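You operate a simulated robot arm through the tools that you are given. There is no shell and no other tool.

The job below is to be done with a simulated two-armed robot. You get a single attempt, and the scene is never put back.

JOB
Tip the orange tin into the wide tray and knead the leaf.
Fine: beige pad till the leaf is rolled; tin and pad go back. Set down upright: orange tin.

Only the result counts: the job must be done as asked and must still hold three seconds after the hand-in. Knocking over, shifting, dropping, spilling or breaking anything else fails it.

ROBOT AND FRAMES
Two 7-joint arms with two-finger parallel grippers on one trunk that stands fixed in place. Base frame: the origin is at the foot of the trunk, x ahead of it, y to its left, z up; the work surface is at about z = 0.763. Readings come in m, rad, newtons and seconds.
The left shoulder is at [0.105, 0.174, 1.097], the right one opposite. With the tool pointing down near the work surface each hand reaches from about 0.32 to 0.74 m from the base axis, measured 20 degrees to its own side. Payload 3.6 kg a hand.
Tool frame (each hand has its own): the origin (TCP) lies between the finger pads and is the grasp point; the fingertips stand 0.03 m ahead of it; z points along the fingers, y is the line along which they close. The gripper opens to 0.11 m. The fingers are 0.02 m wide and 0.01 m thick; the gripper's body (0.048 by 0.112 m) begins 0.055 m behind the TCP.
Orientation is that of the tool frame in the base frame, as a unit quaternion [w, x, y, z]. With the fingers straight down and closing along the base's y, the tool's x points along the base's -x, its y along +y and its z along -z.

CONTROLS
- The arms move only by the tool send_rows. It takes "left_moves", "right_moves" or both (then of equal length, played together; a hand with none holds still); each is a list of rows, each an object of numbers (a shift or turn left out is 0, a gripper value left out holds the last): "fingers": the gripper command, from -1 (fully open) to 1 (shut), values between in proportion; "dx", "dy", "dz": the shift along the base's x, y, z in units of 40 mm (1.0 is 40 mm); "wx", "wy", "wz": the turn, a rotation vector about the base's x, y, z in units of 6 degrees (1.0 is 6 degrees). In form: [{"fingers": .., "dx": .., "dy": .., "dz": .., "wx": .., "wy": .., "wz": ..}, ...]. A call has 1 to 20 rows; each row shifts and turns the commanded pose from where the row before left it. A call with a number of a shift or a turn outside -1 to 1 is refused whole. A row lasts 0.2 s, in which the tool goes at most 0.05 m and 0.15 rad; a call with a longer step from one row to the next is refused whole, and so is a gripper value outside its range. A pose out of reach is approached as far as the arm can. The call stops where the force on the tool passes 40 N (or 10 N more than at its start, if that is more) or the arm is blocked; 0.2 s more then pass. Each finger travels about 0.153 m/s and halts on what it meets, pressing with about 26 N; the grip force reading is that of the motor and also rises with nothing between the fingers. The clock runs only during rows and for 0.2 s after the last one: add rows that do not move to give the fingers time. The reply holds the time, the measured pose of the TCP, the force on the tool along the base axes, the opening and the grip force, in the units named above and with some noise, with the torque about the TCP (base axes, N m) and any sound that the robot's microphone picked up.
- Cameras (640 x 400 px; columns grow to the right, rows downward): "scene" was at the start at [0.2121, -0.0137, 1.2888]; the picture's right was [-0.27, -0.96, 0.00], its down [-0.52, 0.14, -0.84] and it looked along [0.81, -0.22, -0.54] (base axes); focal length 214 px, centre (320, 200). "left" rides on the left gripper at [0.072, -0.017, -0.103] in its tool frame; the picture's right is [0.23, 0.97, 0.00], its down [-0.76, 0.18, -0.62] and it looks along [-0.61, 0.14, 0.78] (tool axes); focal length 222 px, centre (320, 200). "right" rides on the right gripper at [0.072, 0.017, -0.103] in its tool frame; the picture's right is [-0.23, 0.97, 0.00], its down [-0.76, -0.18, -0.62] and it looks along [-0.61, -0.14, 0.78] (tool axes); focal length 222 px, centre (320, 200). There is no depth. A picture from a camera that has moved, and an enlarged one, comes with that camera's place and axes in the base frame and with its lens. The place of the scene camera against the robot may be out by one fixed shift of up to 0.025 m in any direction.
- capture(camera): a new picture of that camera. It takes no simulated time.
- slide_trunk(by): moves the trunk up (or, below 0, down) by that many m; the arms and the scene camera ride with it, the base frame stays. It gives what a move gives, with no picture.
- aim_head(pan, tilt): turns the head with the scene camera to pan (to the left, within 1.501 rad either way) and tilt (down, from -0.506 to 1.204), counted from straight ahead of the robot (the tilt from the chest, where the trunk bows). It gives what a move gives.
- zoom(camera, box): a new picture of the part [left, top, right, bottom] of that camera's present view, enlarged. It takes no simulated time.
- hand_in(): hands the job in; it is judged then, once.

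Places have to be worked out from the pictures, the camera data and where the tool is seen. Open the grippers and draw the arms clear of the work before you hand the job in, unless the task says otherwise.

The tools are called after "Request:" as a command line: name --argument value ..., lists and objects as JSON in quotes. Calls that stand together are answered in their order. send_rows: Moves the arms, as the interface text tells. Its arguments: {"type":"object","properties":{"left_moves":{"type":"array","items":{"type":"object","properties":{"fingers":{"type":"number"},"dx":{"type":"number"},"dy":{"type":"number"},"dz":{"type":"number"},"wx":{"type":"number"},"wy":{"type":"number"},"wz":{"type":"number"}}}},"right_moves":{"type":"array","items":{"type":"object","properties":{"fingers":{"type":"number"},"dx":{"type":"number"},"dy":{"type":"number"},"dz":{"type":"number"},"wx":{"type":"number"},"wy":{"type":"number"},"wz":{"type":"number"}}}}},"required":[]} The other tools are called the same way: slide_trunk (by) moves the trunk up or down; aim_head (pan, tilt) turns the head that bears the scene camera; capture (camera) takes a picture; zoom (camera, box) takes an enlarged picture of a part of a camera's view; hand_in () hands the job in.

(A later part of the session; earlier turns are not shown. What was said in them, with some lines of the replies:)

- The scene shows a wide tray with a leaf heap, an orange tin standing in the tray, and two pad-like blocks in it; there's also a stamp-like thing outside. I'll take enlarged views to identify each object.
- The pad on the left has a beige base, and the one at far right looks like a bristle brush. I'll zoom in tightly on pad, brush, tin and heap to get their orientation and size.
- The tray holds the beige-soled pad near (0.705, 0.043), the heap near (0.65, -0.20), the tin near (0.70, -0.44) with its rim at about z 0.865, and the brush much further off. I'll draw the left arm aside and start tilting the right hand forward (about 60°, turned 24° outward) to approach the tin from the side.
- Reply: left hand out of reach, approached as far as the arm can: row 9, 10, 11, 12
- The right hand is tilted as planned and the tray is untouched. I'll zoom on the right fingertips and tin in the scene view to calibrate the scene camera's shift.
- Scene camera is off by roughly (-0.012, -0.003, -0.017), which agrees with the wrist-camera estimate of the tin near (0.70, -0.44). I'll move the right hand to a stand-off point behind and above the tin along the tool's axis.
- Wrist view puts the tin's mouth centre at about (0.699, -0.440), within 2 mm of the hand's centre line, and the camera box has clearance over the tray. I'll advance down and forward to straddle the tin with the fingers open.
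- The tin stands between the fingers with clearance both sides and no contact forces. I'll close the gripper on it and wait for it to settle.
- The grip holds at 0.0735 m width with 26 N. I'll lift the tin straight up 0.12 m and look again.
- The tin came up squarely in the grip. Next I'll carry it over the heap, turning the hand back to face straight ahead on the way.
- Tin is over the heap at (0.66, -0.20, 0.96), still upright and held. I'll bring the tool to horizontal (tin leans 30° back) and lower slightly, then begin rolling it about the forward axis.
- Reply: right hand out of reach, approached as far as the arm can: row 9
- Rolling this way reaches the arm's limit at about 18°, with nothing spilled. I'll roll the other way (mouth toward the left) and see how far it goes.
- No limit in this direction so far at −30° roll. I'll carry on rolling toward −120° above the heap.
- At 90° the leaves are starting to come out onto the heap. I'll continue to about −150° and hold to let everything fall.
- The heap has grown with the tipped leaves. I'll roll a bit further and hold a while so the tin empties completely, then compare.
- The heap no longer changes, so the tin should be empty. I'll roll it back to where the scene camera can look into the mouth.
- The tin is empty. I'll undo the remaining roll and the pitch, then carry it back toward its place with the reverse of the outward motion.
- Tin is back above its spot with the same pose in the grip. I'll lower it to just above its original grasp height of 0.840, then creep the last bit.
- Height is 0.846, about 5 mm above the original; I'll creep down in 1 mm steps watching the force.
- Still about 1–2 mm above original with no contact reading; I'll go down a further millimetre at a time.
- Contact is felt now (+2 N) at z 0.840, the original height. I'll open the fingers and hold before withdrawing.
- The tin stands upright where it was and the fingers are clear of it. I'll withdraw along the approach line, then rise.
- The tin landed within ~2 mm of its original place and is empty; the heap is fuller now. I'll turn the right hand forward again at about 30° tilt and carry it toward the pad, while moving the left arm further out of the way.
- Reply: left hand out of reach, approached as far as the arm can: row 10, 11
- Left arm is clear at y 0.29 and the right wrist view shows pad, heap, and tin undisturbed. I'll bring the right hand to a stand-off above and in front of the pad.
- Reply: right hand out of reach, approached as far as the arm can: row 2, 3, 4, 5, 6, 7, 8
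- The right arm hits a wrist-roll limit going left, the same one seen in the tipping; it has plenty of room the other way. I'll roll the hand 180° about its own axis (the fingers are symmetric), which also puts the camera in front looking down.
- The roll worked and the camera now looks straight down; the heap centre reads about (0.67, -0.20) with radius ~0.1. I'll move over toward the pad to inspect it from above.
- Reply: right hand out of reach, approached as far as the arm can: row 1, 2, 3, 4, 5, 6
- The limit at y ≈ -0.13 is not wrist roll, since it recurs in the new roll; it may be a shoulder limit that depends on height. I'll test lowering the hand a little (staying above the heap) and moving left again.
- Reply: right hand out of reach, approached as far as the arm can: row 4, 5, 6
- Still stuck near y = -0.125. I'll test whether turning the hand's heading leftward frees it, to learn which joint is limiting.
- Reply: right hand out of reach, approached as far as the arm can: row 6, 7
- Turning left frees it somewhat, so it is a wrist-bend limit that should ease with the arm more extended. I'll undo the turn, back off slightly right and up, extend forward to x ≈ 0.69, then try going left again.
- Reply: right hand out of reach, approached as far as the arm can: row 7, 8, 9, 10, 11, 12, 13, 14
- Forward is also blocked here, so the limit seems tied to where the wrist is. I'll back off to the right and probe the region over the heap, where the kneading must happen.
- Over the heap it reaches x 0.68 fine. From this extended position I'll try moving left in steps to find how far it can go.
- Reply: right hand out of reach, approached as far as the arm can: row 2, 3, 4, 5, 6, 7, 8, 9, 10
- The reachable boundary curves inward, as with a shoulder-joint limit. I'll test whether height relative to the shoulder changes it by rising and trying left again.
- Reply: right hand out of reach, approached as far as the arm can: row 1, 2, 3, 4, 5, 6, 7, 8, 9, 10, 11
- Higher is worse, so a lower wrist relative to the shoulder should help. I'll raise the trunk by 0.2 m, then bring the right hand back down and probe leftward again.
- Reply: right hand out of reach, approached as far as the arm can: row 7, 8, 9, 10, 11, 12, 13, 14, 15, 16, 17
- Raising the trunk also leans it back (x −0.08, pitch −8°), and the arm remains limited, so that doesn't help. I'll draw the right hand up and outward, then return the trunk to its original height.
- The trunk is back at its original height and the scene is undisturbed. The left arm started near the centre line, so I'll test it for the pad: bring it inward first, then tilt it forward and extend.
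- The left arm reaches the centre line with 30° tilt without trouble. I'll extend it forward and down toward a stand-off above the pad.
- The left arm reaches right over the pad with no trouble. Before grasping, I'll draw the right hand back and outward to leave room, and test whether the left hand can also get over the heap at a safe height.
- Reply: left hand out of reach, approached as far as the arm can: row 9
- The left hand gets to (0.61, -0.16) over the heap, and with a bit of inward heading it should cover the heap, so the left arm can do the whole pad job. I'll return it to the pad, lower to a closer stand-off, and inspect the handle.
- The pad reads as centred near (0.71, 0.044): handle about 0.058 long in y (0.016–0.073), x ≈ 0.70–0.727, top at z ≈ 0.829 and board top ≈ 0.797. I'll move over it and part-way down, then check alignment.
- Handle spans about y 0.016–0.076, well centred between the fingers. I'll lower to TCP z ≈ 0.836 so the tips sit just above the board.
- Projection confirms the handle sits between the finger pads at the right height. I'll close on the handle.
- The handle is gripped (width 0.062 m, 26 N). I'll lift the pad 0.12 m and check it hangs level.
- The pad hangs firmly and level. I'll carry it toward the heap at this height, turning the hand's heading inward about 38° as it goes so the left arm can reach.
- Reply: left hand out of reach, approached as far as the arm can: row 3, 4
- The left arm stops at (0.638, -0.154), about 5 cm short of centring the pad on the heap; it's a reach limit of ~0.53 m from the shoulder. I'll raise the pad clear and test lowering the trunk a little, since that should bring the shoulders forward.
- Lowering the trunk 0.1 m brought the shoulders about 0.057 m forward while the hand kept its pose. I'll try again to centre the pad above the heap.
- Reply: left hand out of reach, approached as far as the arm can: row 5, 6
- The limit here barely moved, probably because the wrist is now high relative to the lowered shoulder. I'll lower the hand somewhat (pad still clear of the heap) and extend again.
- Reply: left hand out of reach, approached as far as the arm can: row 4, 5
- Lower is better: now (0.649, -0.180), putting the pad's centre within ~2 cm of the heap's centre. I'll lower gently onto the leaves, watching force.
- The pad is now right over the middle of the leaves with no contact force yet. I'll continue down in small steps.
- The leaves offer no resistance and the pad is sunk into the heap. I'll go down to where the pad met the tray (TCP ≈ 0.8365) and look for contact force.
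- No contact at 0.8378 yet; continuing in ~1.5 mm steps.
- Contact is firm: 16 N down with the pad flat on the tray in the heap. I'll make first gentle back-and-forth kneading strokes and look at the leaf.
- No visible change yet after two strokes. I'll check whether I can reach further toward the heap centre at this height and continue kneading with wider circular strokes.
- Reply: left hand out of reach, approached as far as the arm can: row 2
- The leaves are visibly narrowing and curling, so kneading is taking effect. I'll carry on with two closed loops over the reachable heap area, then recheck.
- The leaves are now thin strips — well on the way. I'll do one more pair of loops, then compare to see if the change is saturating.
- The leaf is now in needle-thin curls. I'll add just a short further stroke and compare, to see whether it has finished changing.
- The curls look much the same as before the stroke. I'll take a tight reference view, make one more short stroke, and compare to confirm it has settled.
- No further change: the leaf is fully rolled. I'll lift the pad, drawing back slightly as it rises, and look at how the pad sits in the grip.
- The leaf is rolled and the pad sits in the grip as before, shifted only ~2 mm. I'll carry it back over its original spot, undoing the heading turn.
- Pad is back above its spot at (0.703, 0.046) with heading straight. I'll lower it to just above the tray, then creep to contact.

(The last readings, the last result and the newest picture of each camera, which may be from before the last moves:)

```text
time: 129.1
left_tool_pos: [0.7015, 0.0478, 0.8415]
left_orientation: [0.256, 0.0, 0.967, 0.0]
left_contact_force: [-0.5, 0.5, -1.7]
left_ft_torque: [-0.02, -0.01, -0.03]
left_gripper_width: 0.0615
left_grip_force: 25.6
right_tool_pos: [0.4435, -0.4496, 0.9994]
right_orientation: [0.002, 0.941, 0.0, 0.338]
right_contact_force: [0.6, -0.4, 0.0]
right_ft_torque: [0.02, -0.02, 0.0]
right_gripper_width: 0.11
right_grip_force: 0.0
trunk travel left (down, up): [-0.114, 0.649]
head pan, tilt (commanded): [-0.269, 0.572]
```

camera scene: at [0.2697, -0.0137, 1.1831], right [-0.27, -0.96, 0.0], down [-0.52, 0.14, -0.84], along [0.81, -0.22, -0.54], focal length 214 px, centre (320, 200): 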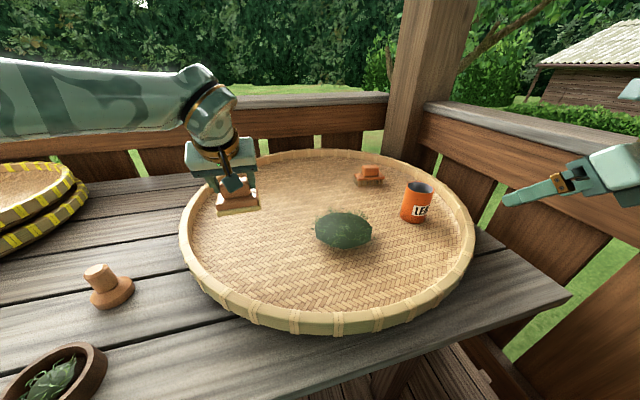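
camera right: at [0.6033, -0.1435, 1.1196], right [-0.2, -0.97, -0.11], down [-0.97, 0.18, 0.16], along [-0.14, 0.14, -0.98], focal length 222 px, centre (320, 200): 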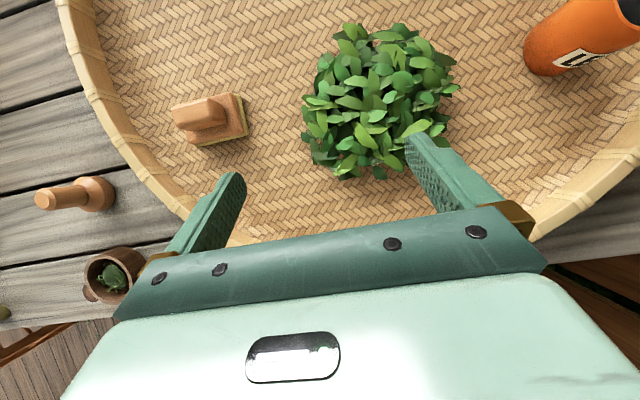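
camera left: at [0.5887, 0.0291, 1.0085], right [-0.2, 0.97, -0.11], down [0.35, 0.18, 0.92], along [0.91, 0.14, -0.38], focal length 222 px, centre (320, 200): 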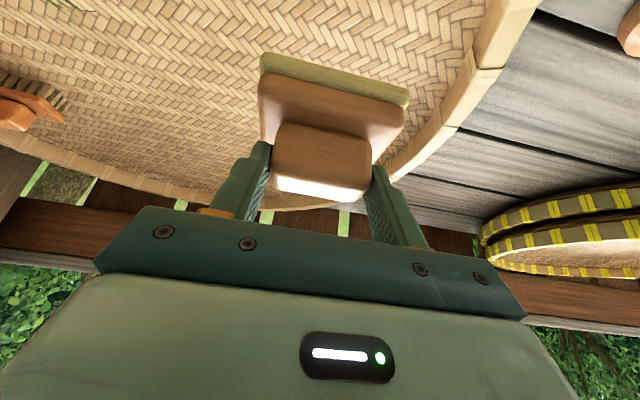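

No contact yet at 0.8415; continuing down in ~2 mm steps until the tray is felt.

Request:
send_rows --left_moves '[{"dz": -0.06}, {"dz": -0.06}, {}]'

Request:
send_rows --left_moves '[{"dz": -0.03}, {}]'

```text
time: 129.9
left_tool_pos: [0.7022, 0.0471, 0.8377]
left_orientation: [0.255, 0.0, 0.967, 0.0]
left_contact_force: [-1.1, 0.5, -1.2]
left_ft_torque: [-0.01, 0.0, 0.03]
left_gripper_width: 0.0614
left_grip_force: 26.3
right_tool_pos: [0.4454, -0.4503, 1.0008]
right_orientation: [0.001, 0.941, 0.0, 0.338]
right_contact_force: [-0.1, 0.4, 0.2]
right_ft_torque: [0.02, 0.03, -0.01]
right_gripper_width: 0.11
right_grip_force: 0.1
trunk travel left (down, up): [-0.114, 0.649]
head pan, tilt (commanded): [-0.269, 0.572]
```

```text
time: 130.5
left_tool_pos: [0.7023, 0.0457, 0.8346]
left_orientation: [0.255, 0.0, 0.967, 0.0]
left_contact_force: [-0.8, -0.2, -1.4]
left_ft_torque: [0.03, 0.0, -0.02]
left_gripper_width: 0.0617
left_grip_force: 26.1
right_tool_pos: [0.4438, -0.45, 0.9995]
right_orientation: [0.0, 0.941, 0.001, 0.337]
right_contact_force: [0.5, -0.5, -0.5]
right_ft_torque: [0.03, -0.06, -0.02]
right_gripper_width: 0.1102
right_grip_force: 0.1
trunk travel left (down, up): [-0.114, 0.649]
head pan, tilt (commanded): [-0.269, 0.572]
```

Request:
send_rows --left_moves '[{"dz": -0.025}, {}]'

Request:
send_rows --left_moves '[{"dz": -0.025}, {}]'

Request:
capture --camera "left"

```text
time: 131.1
left_tool_pos: [0.7014, 0.0477, 0.8339]
left_orientation: [0.256, 0.0, 0.967, 0.0]
left_contact_force: [-0.5, 0.2, 0.0]
left_ft_torque: [-0.02, -0.07, 0.0]
left_gripper_width: 0.0621
left_grip_force: 26.3
right_tool_pos: [0.4439, -0.4485, 0.9998]
right_orientation: [0.001, 0.941, 0.0, 0.338]
right_contact_force: [0.8, -0.3, 0.4]
right_ft_torque: [0.02, 0.0, -0.01]
right_gripper_width: 0.1102
right_grip_force: 0.2
trunk travel left (down, up): [-0.114, 0.649]
head pan, tilt (commanded): [-0.269, 0.572]
```

```text
time: 131.7
left_tool_pos: [0.7009, 0.0462, 0.8345]
left_orientation: [0.257, -0.001, 0.967, 0.0]
left_contact_force: [0.2, 0.9, 3.4]
left_ft_torque: [-0.1, -0.03, 0.04]
left_gripper_width: 0.0616
left_grip_force: 26.4
right_tool_pos: [0.4438, -0.4495, 1.0013]
right_orientation: [0.0, 0.941, 0.001, 0.339]
right_contact_force: [-0.2, 0.6, 0.4]
right_ft_torque: [0.03, -0.03, 0.01]
right_gripper_width: 0.1103
right_grip_force: 0.0
trunk travel left (down, up): [-0.114, 0.649]
head pan, tilt (commanded): [-0.269, 0.572]
```

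```text
taken
camera left: at [0.5881, 0.0295, 0.8884], right [-0.2, 0.97, -0.11], down [0.35, 0.18, 0.92], along [0.91, 0.14, -0.38], focal length 222 px, centre (320, 200)
```

left: 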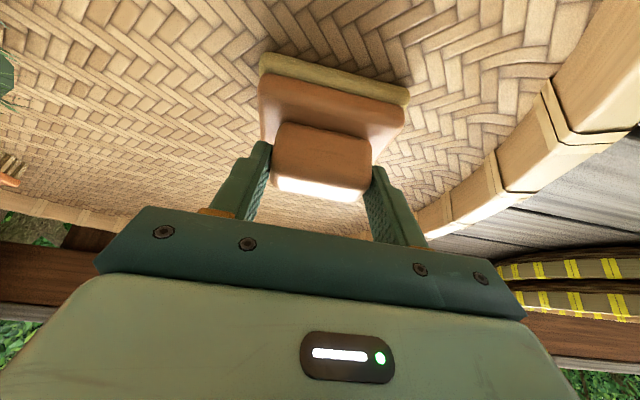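

The pad rests on the tray (+3.4 N). I'll open the fingers, hold, then rise straight up.

Request:
send_rows --left_moves '[{"fingers": 0.0}, {"fingers": -0.6}, {"fingers": -1}, {}, {}, {"dz": 0.3}, {"dz": 0.5}, {"dz": 0.6}, {"dz": 0.6}, {}]'

Request:
capture --camera "left"

Request:
capture --camera "scene"

```text
time: 133.9
left_tool_pos: [0.702, 0.0472, 0.9148]
left_orientation: [0.256, 0.0, 0.967, 0.0]
left_contact_force: [0.2, 0.0, -0.2]
left_ft_torque: [0.02, 0.01, 0.02]
left_gripper_width: 0.11
left_grip_force: 0.0
right_tool_pos: [0.4438, -0.4496, 0.9996]
right_orientation: [0.001, 0.941, 0.0, 0.338]
right_contact_force: [-1.1, -0.5, -0.8]
right_ft_torque: [0.03, 0.03, 0.01]
right_gripper_width: 0.11
right_grip_force: 0.0
trunk travel left (down, up): [-0.114, 0.649]
head pan, tilt (commanded): [-0.269, 0.572]
```

```text
taken
camera left: at [0.5878, 0.0298, 0.9686], right [-0.2, 0.97, -0.11], down [0.35, 0.18, 0.92], along [0.91, 0.14, -0.38], focal length 222 px, centre (320, 200)
```

left: 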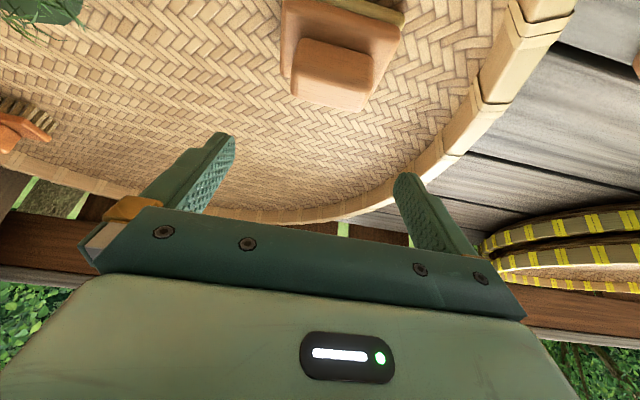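

```text
taken
camera scene: at [0.2697, -0.0137, 1.1831], right [-0.27, -0.96, 0.0], down [-0.52, 0.14, -0.84], along [0.81, -0.22, -0.54], focal length 214 px, centre (320, 200)
```

scene: 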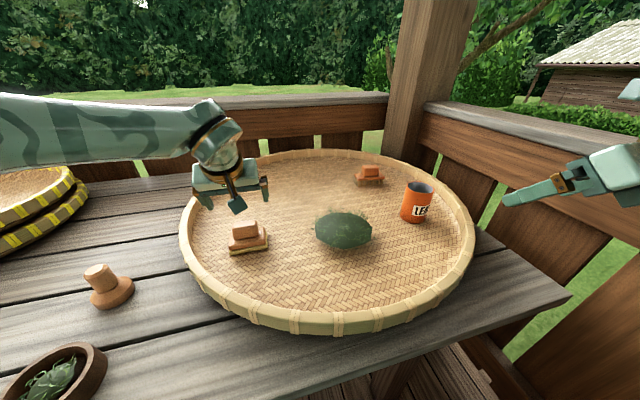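

Pad is released and upright in its place. I'll draw the left arm up and back away from the tray, then restore the trunk height for a direct comparison with the initial view.

Request:
send_rows --left_moves '[{"dz": 0.8}, {"dz": 0.8}, {"dz": 0.5, "dx": -0.6}, {"dz": 0.3, "dx": -0.7, "dy": 0.3}, {"dx": -0.7, "dy": 0.5}, {"dx": -0.7, "dy": 0.5}, {"dx": -0.7, "dy": 0.5}, {"dx": -0.7, "dy": 0.5}, {"dy": 0.6}, {}]'

Request:
slide_trunk --by 0.1

Request:
capture --camera "scene"

Request:
zoom --camera "scene" --box '[190, 160, 450, 330]'

Request:
zoom --camera "scene" --box '[225, 225, 285, 275]'

Request:
zoom --camera "scene" --box '[340, 170, 430, 245]'

```text
time: 136.1
left_tool_pos: [0.5372, 0.164, 1.0101]
left_orientation: [0.256, 0.0, 0.967, 0.0]
left_contact_force: [-0.4, 0.5, -0.4]
left_ft_torque: [-0.02, -0.05, -0.01]
left_gripper_width: 0.1098
left_grip_force: 0.0
right_tool_pos: [0.4437, -0.4495, 0.9996]
right_orientation: [0.0, 0.941, 0.001, 0.338]
right_contact_force: [0.7, 0.1, -0.3]
right_ft_torque: [0.0, -0.02, -0.03]
right_gripper_width: 0.11
right_grip_force: 0.1
trunk travel left (down, up): [-0.114, 0.649]
head pan, tilt (commanded): [-0.269, 0.572]
```

```text
time: 137.4
left_tool_pos: [0.539, 0.1624, 1.1084]
left_orientation: [0.255, 0.0, 0.967, 0.0]
left_contact_force: [0.0, -0.5, -0.1]
left_ft_torque: [0.0, 0.0, 0.02]
left_gripper_width: 0.1101
left_grip_force: 0.1
right_tool_pos: [0.4447, -0.4491, 1.1001]
right_orientation: [0.001, 0.941, 0.0, 0.338]
right_contact_force: [-0.2, -0.4, 0.0]
right_ft_torque: [0.05, 0.0, 0.02]
right_gripper_width: 0.11
right_grip_force: 0.0
trunk travel left (down, up): [-0.214, 0.549]
head pan, tilt (commanded): [-0.269, 0.572]
```

```text
taken
camera scene: at [0.2127, -0.0136, 1.2885], right [-0.27, -0.96, 0.0], down [-0.52, 0.14, -0.84], along [0.81, -0.22, -0.54], focal length 214 px, centre (320, 200)
```

scene: 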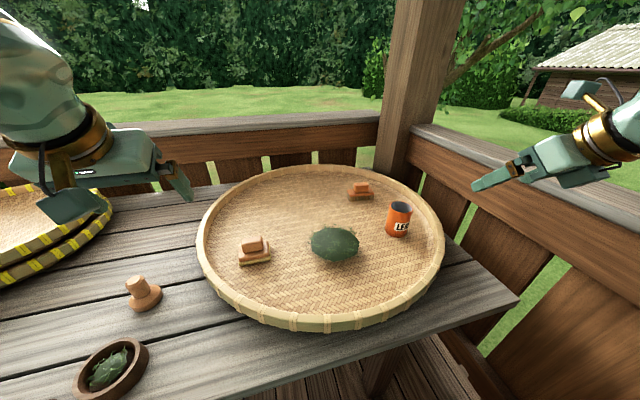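

```text
2.35 times, centred on (320, 245) of scene
camera zoom: at [0.2127, -0.0136, 1.2885], right [-0.27, -0.96, 0.0], down [-0.52, 0.14, -0.84], along [0.81, -0.22, -0.54], focal length 505 px, centre (320, 94)
```

zoom: 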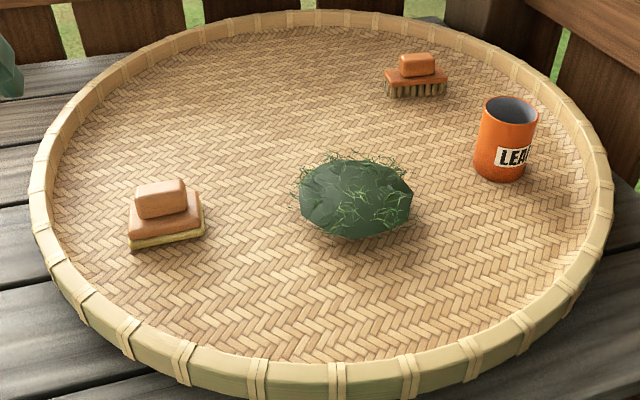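

```text
8.00 times, centred on (255, 250) of scene
camera zoom: at [0.2127, -0.0136, 1.2885], right [-0.27, -0.96, 0.0], down [-0.52, 0.14, -0.84], along [0.81, -0.22, -0.54], focal length 1716 px, centre (840, -200)
```

zoom: 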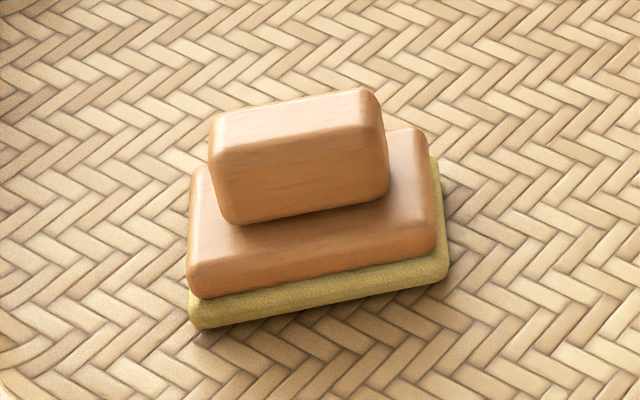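

```text
5.33 times, centred on (385, 208) of scene
camera zoom: at [0.2127, -0.0136, 1.2885], right [-0.27, -0.96, 0.0], down [-0.52, 0.14, -0.84], along [0.81, -0.22, -0.54], focal length 1144 px, centre (-27, 160)
```

zoom: 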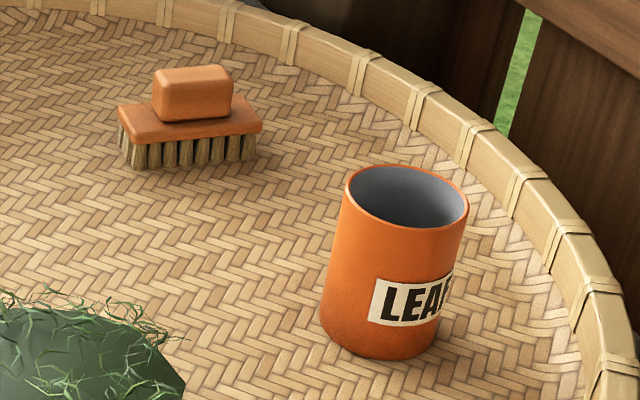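

Pad and tin are within ~2 mm of where they started, brush and other items untouched. I'll zoom on the leaf to be sure all of it is rolled.

Request:
zoom --camera "scene" --box '[300, 215, 370, 270]'

Request:
capture --camera "left"

```text
7.27 times, centred on (335, 242) of scene
camera zoom: at [0.2127, -0.0136, 1.2885], right [-0.27, -0.96, 0.0], down [-0.52, 0.14, -0.84], along [0.81, -0.22, -0.54], focal length 1560 px, centre (211, -109)
```

zoom: 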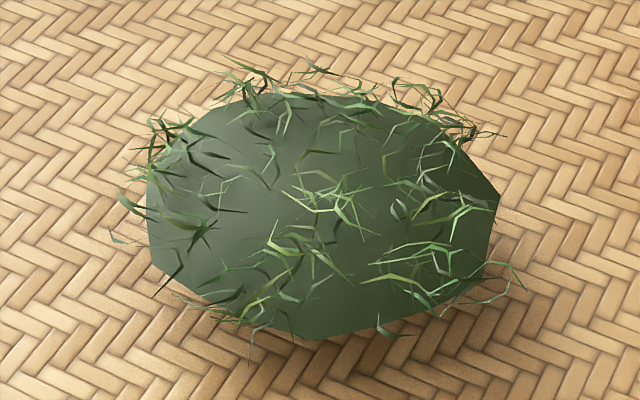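

```text
taken
camera left: at [0.425, 0.1457, 1.1633], right [-0.2, 0.97, -0.11], down [0.36, 0.18, 0.92], along [0.91, 0.14, -0.38], focal length 222 px, centre (320, 200)
```

left: 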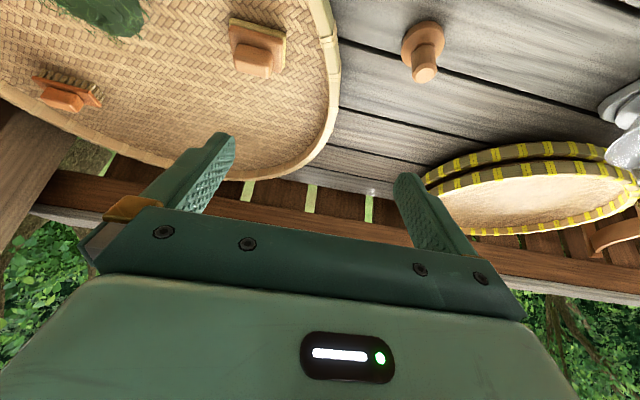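

All the leaf is in thin rolled curls and the tray is in order. I'll draw the left arm a little further back and away with both grippers open, then hand in.

Request:
send_rows --left_moves '[{"dx": -0.5, "dy": 0.4}, {"dx": -0.5, "dy": 0.4}, {"dx": -0.5, "dy": 0.4}, {"dx": -0.4, "dy": 0.3}, {}, {}]'

Request:
capture --camera "scene"

```text
time: 138.8
left_tool_pos: [0.4623, 0.2227, 1.1086]
left_orientation: [0.256, 0.0, 0.967, 0.0]
left_contact_force: [0.4, -0.3, 0.3]
left_ft_torque: [0.0, 0.03, 0.02]
left_gripper_width: 0.1101
left_grip_force: 0.0
right_tool_pos: [0.4437, -0.4485, 1.0993]
right_orientation: [0.0, 0.941, 0.001, 0.338]
right_contact_force: [-0.5, -1.2, -0.4]
right_ft_torque: [-0.02, 0.04, 0.03]
right_gripper_width: 0.1099
right_grip_force: 0.1
trunk travel left (down, up): [-0.214, 0.549]
head pan, tilt (commanded): [-0.269, 0.572]
```

```text
taken
camera scene: at [0.2118, -0.0135, 1.2888], right [-0.27, -0.96, 0.0], down [-0.52, 0.14, -0.84], along [0.81, -0.22, -0.54], focal length 214 px, centre (320, 200)
```

scene: 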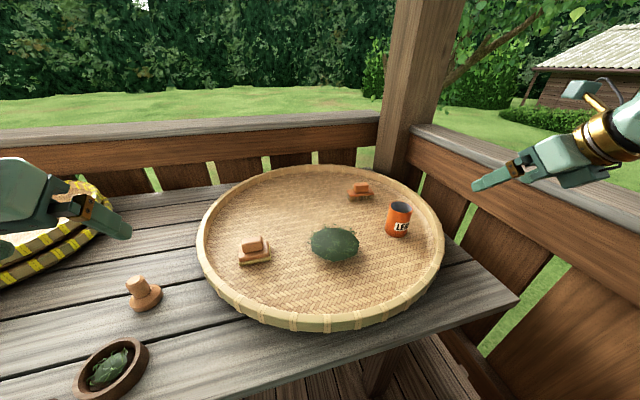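

Both arms are clear with grippers open, the tin stands upright and empty in its place, the pad is back, and the leaf is rolled. Handing in.

Request:
hand_in

```text
The job is handed in.
```

The job is done and handed in. I haven't been told the result.

- **Tin:** The right hand tipped the orange tin over the heap until it was empty. It then set the tin down upright, within about 2 mm of where it started.
- **Leaf:** The left hand kneaded the heap with the beige pad until all the leaf was in thin rolled curls. Two further short strokes made no visible change, so I stopped there.
- **Pad:** The pad is back in its place, about 2 mm off its original position.
- **Everything else:** The brush and the other items on the table looked untouched in the final views. Both grippers are open and the arms are clear of the tray.

The right arm could not reach the pad, so the left arm did the kneading. I lowered the trunk by 0.1 m for that and raised it back to its original height before handing in.
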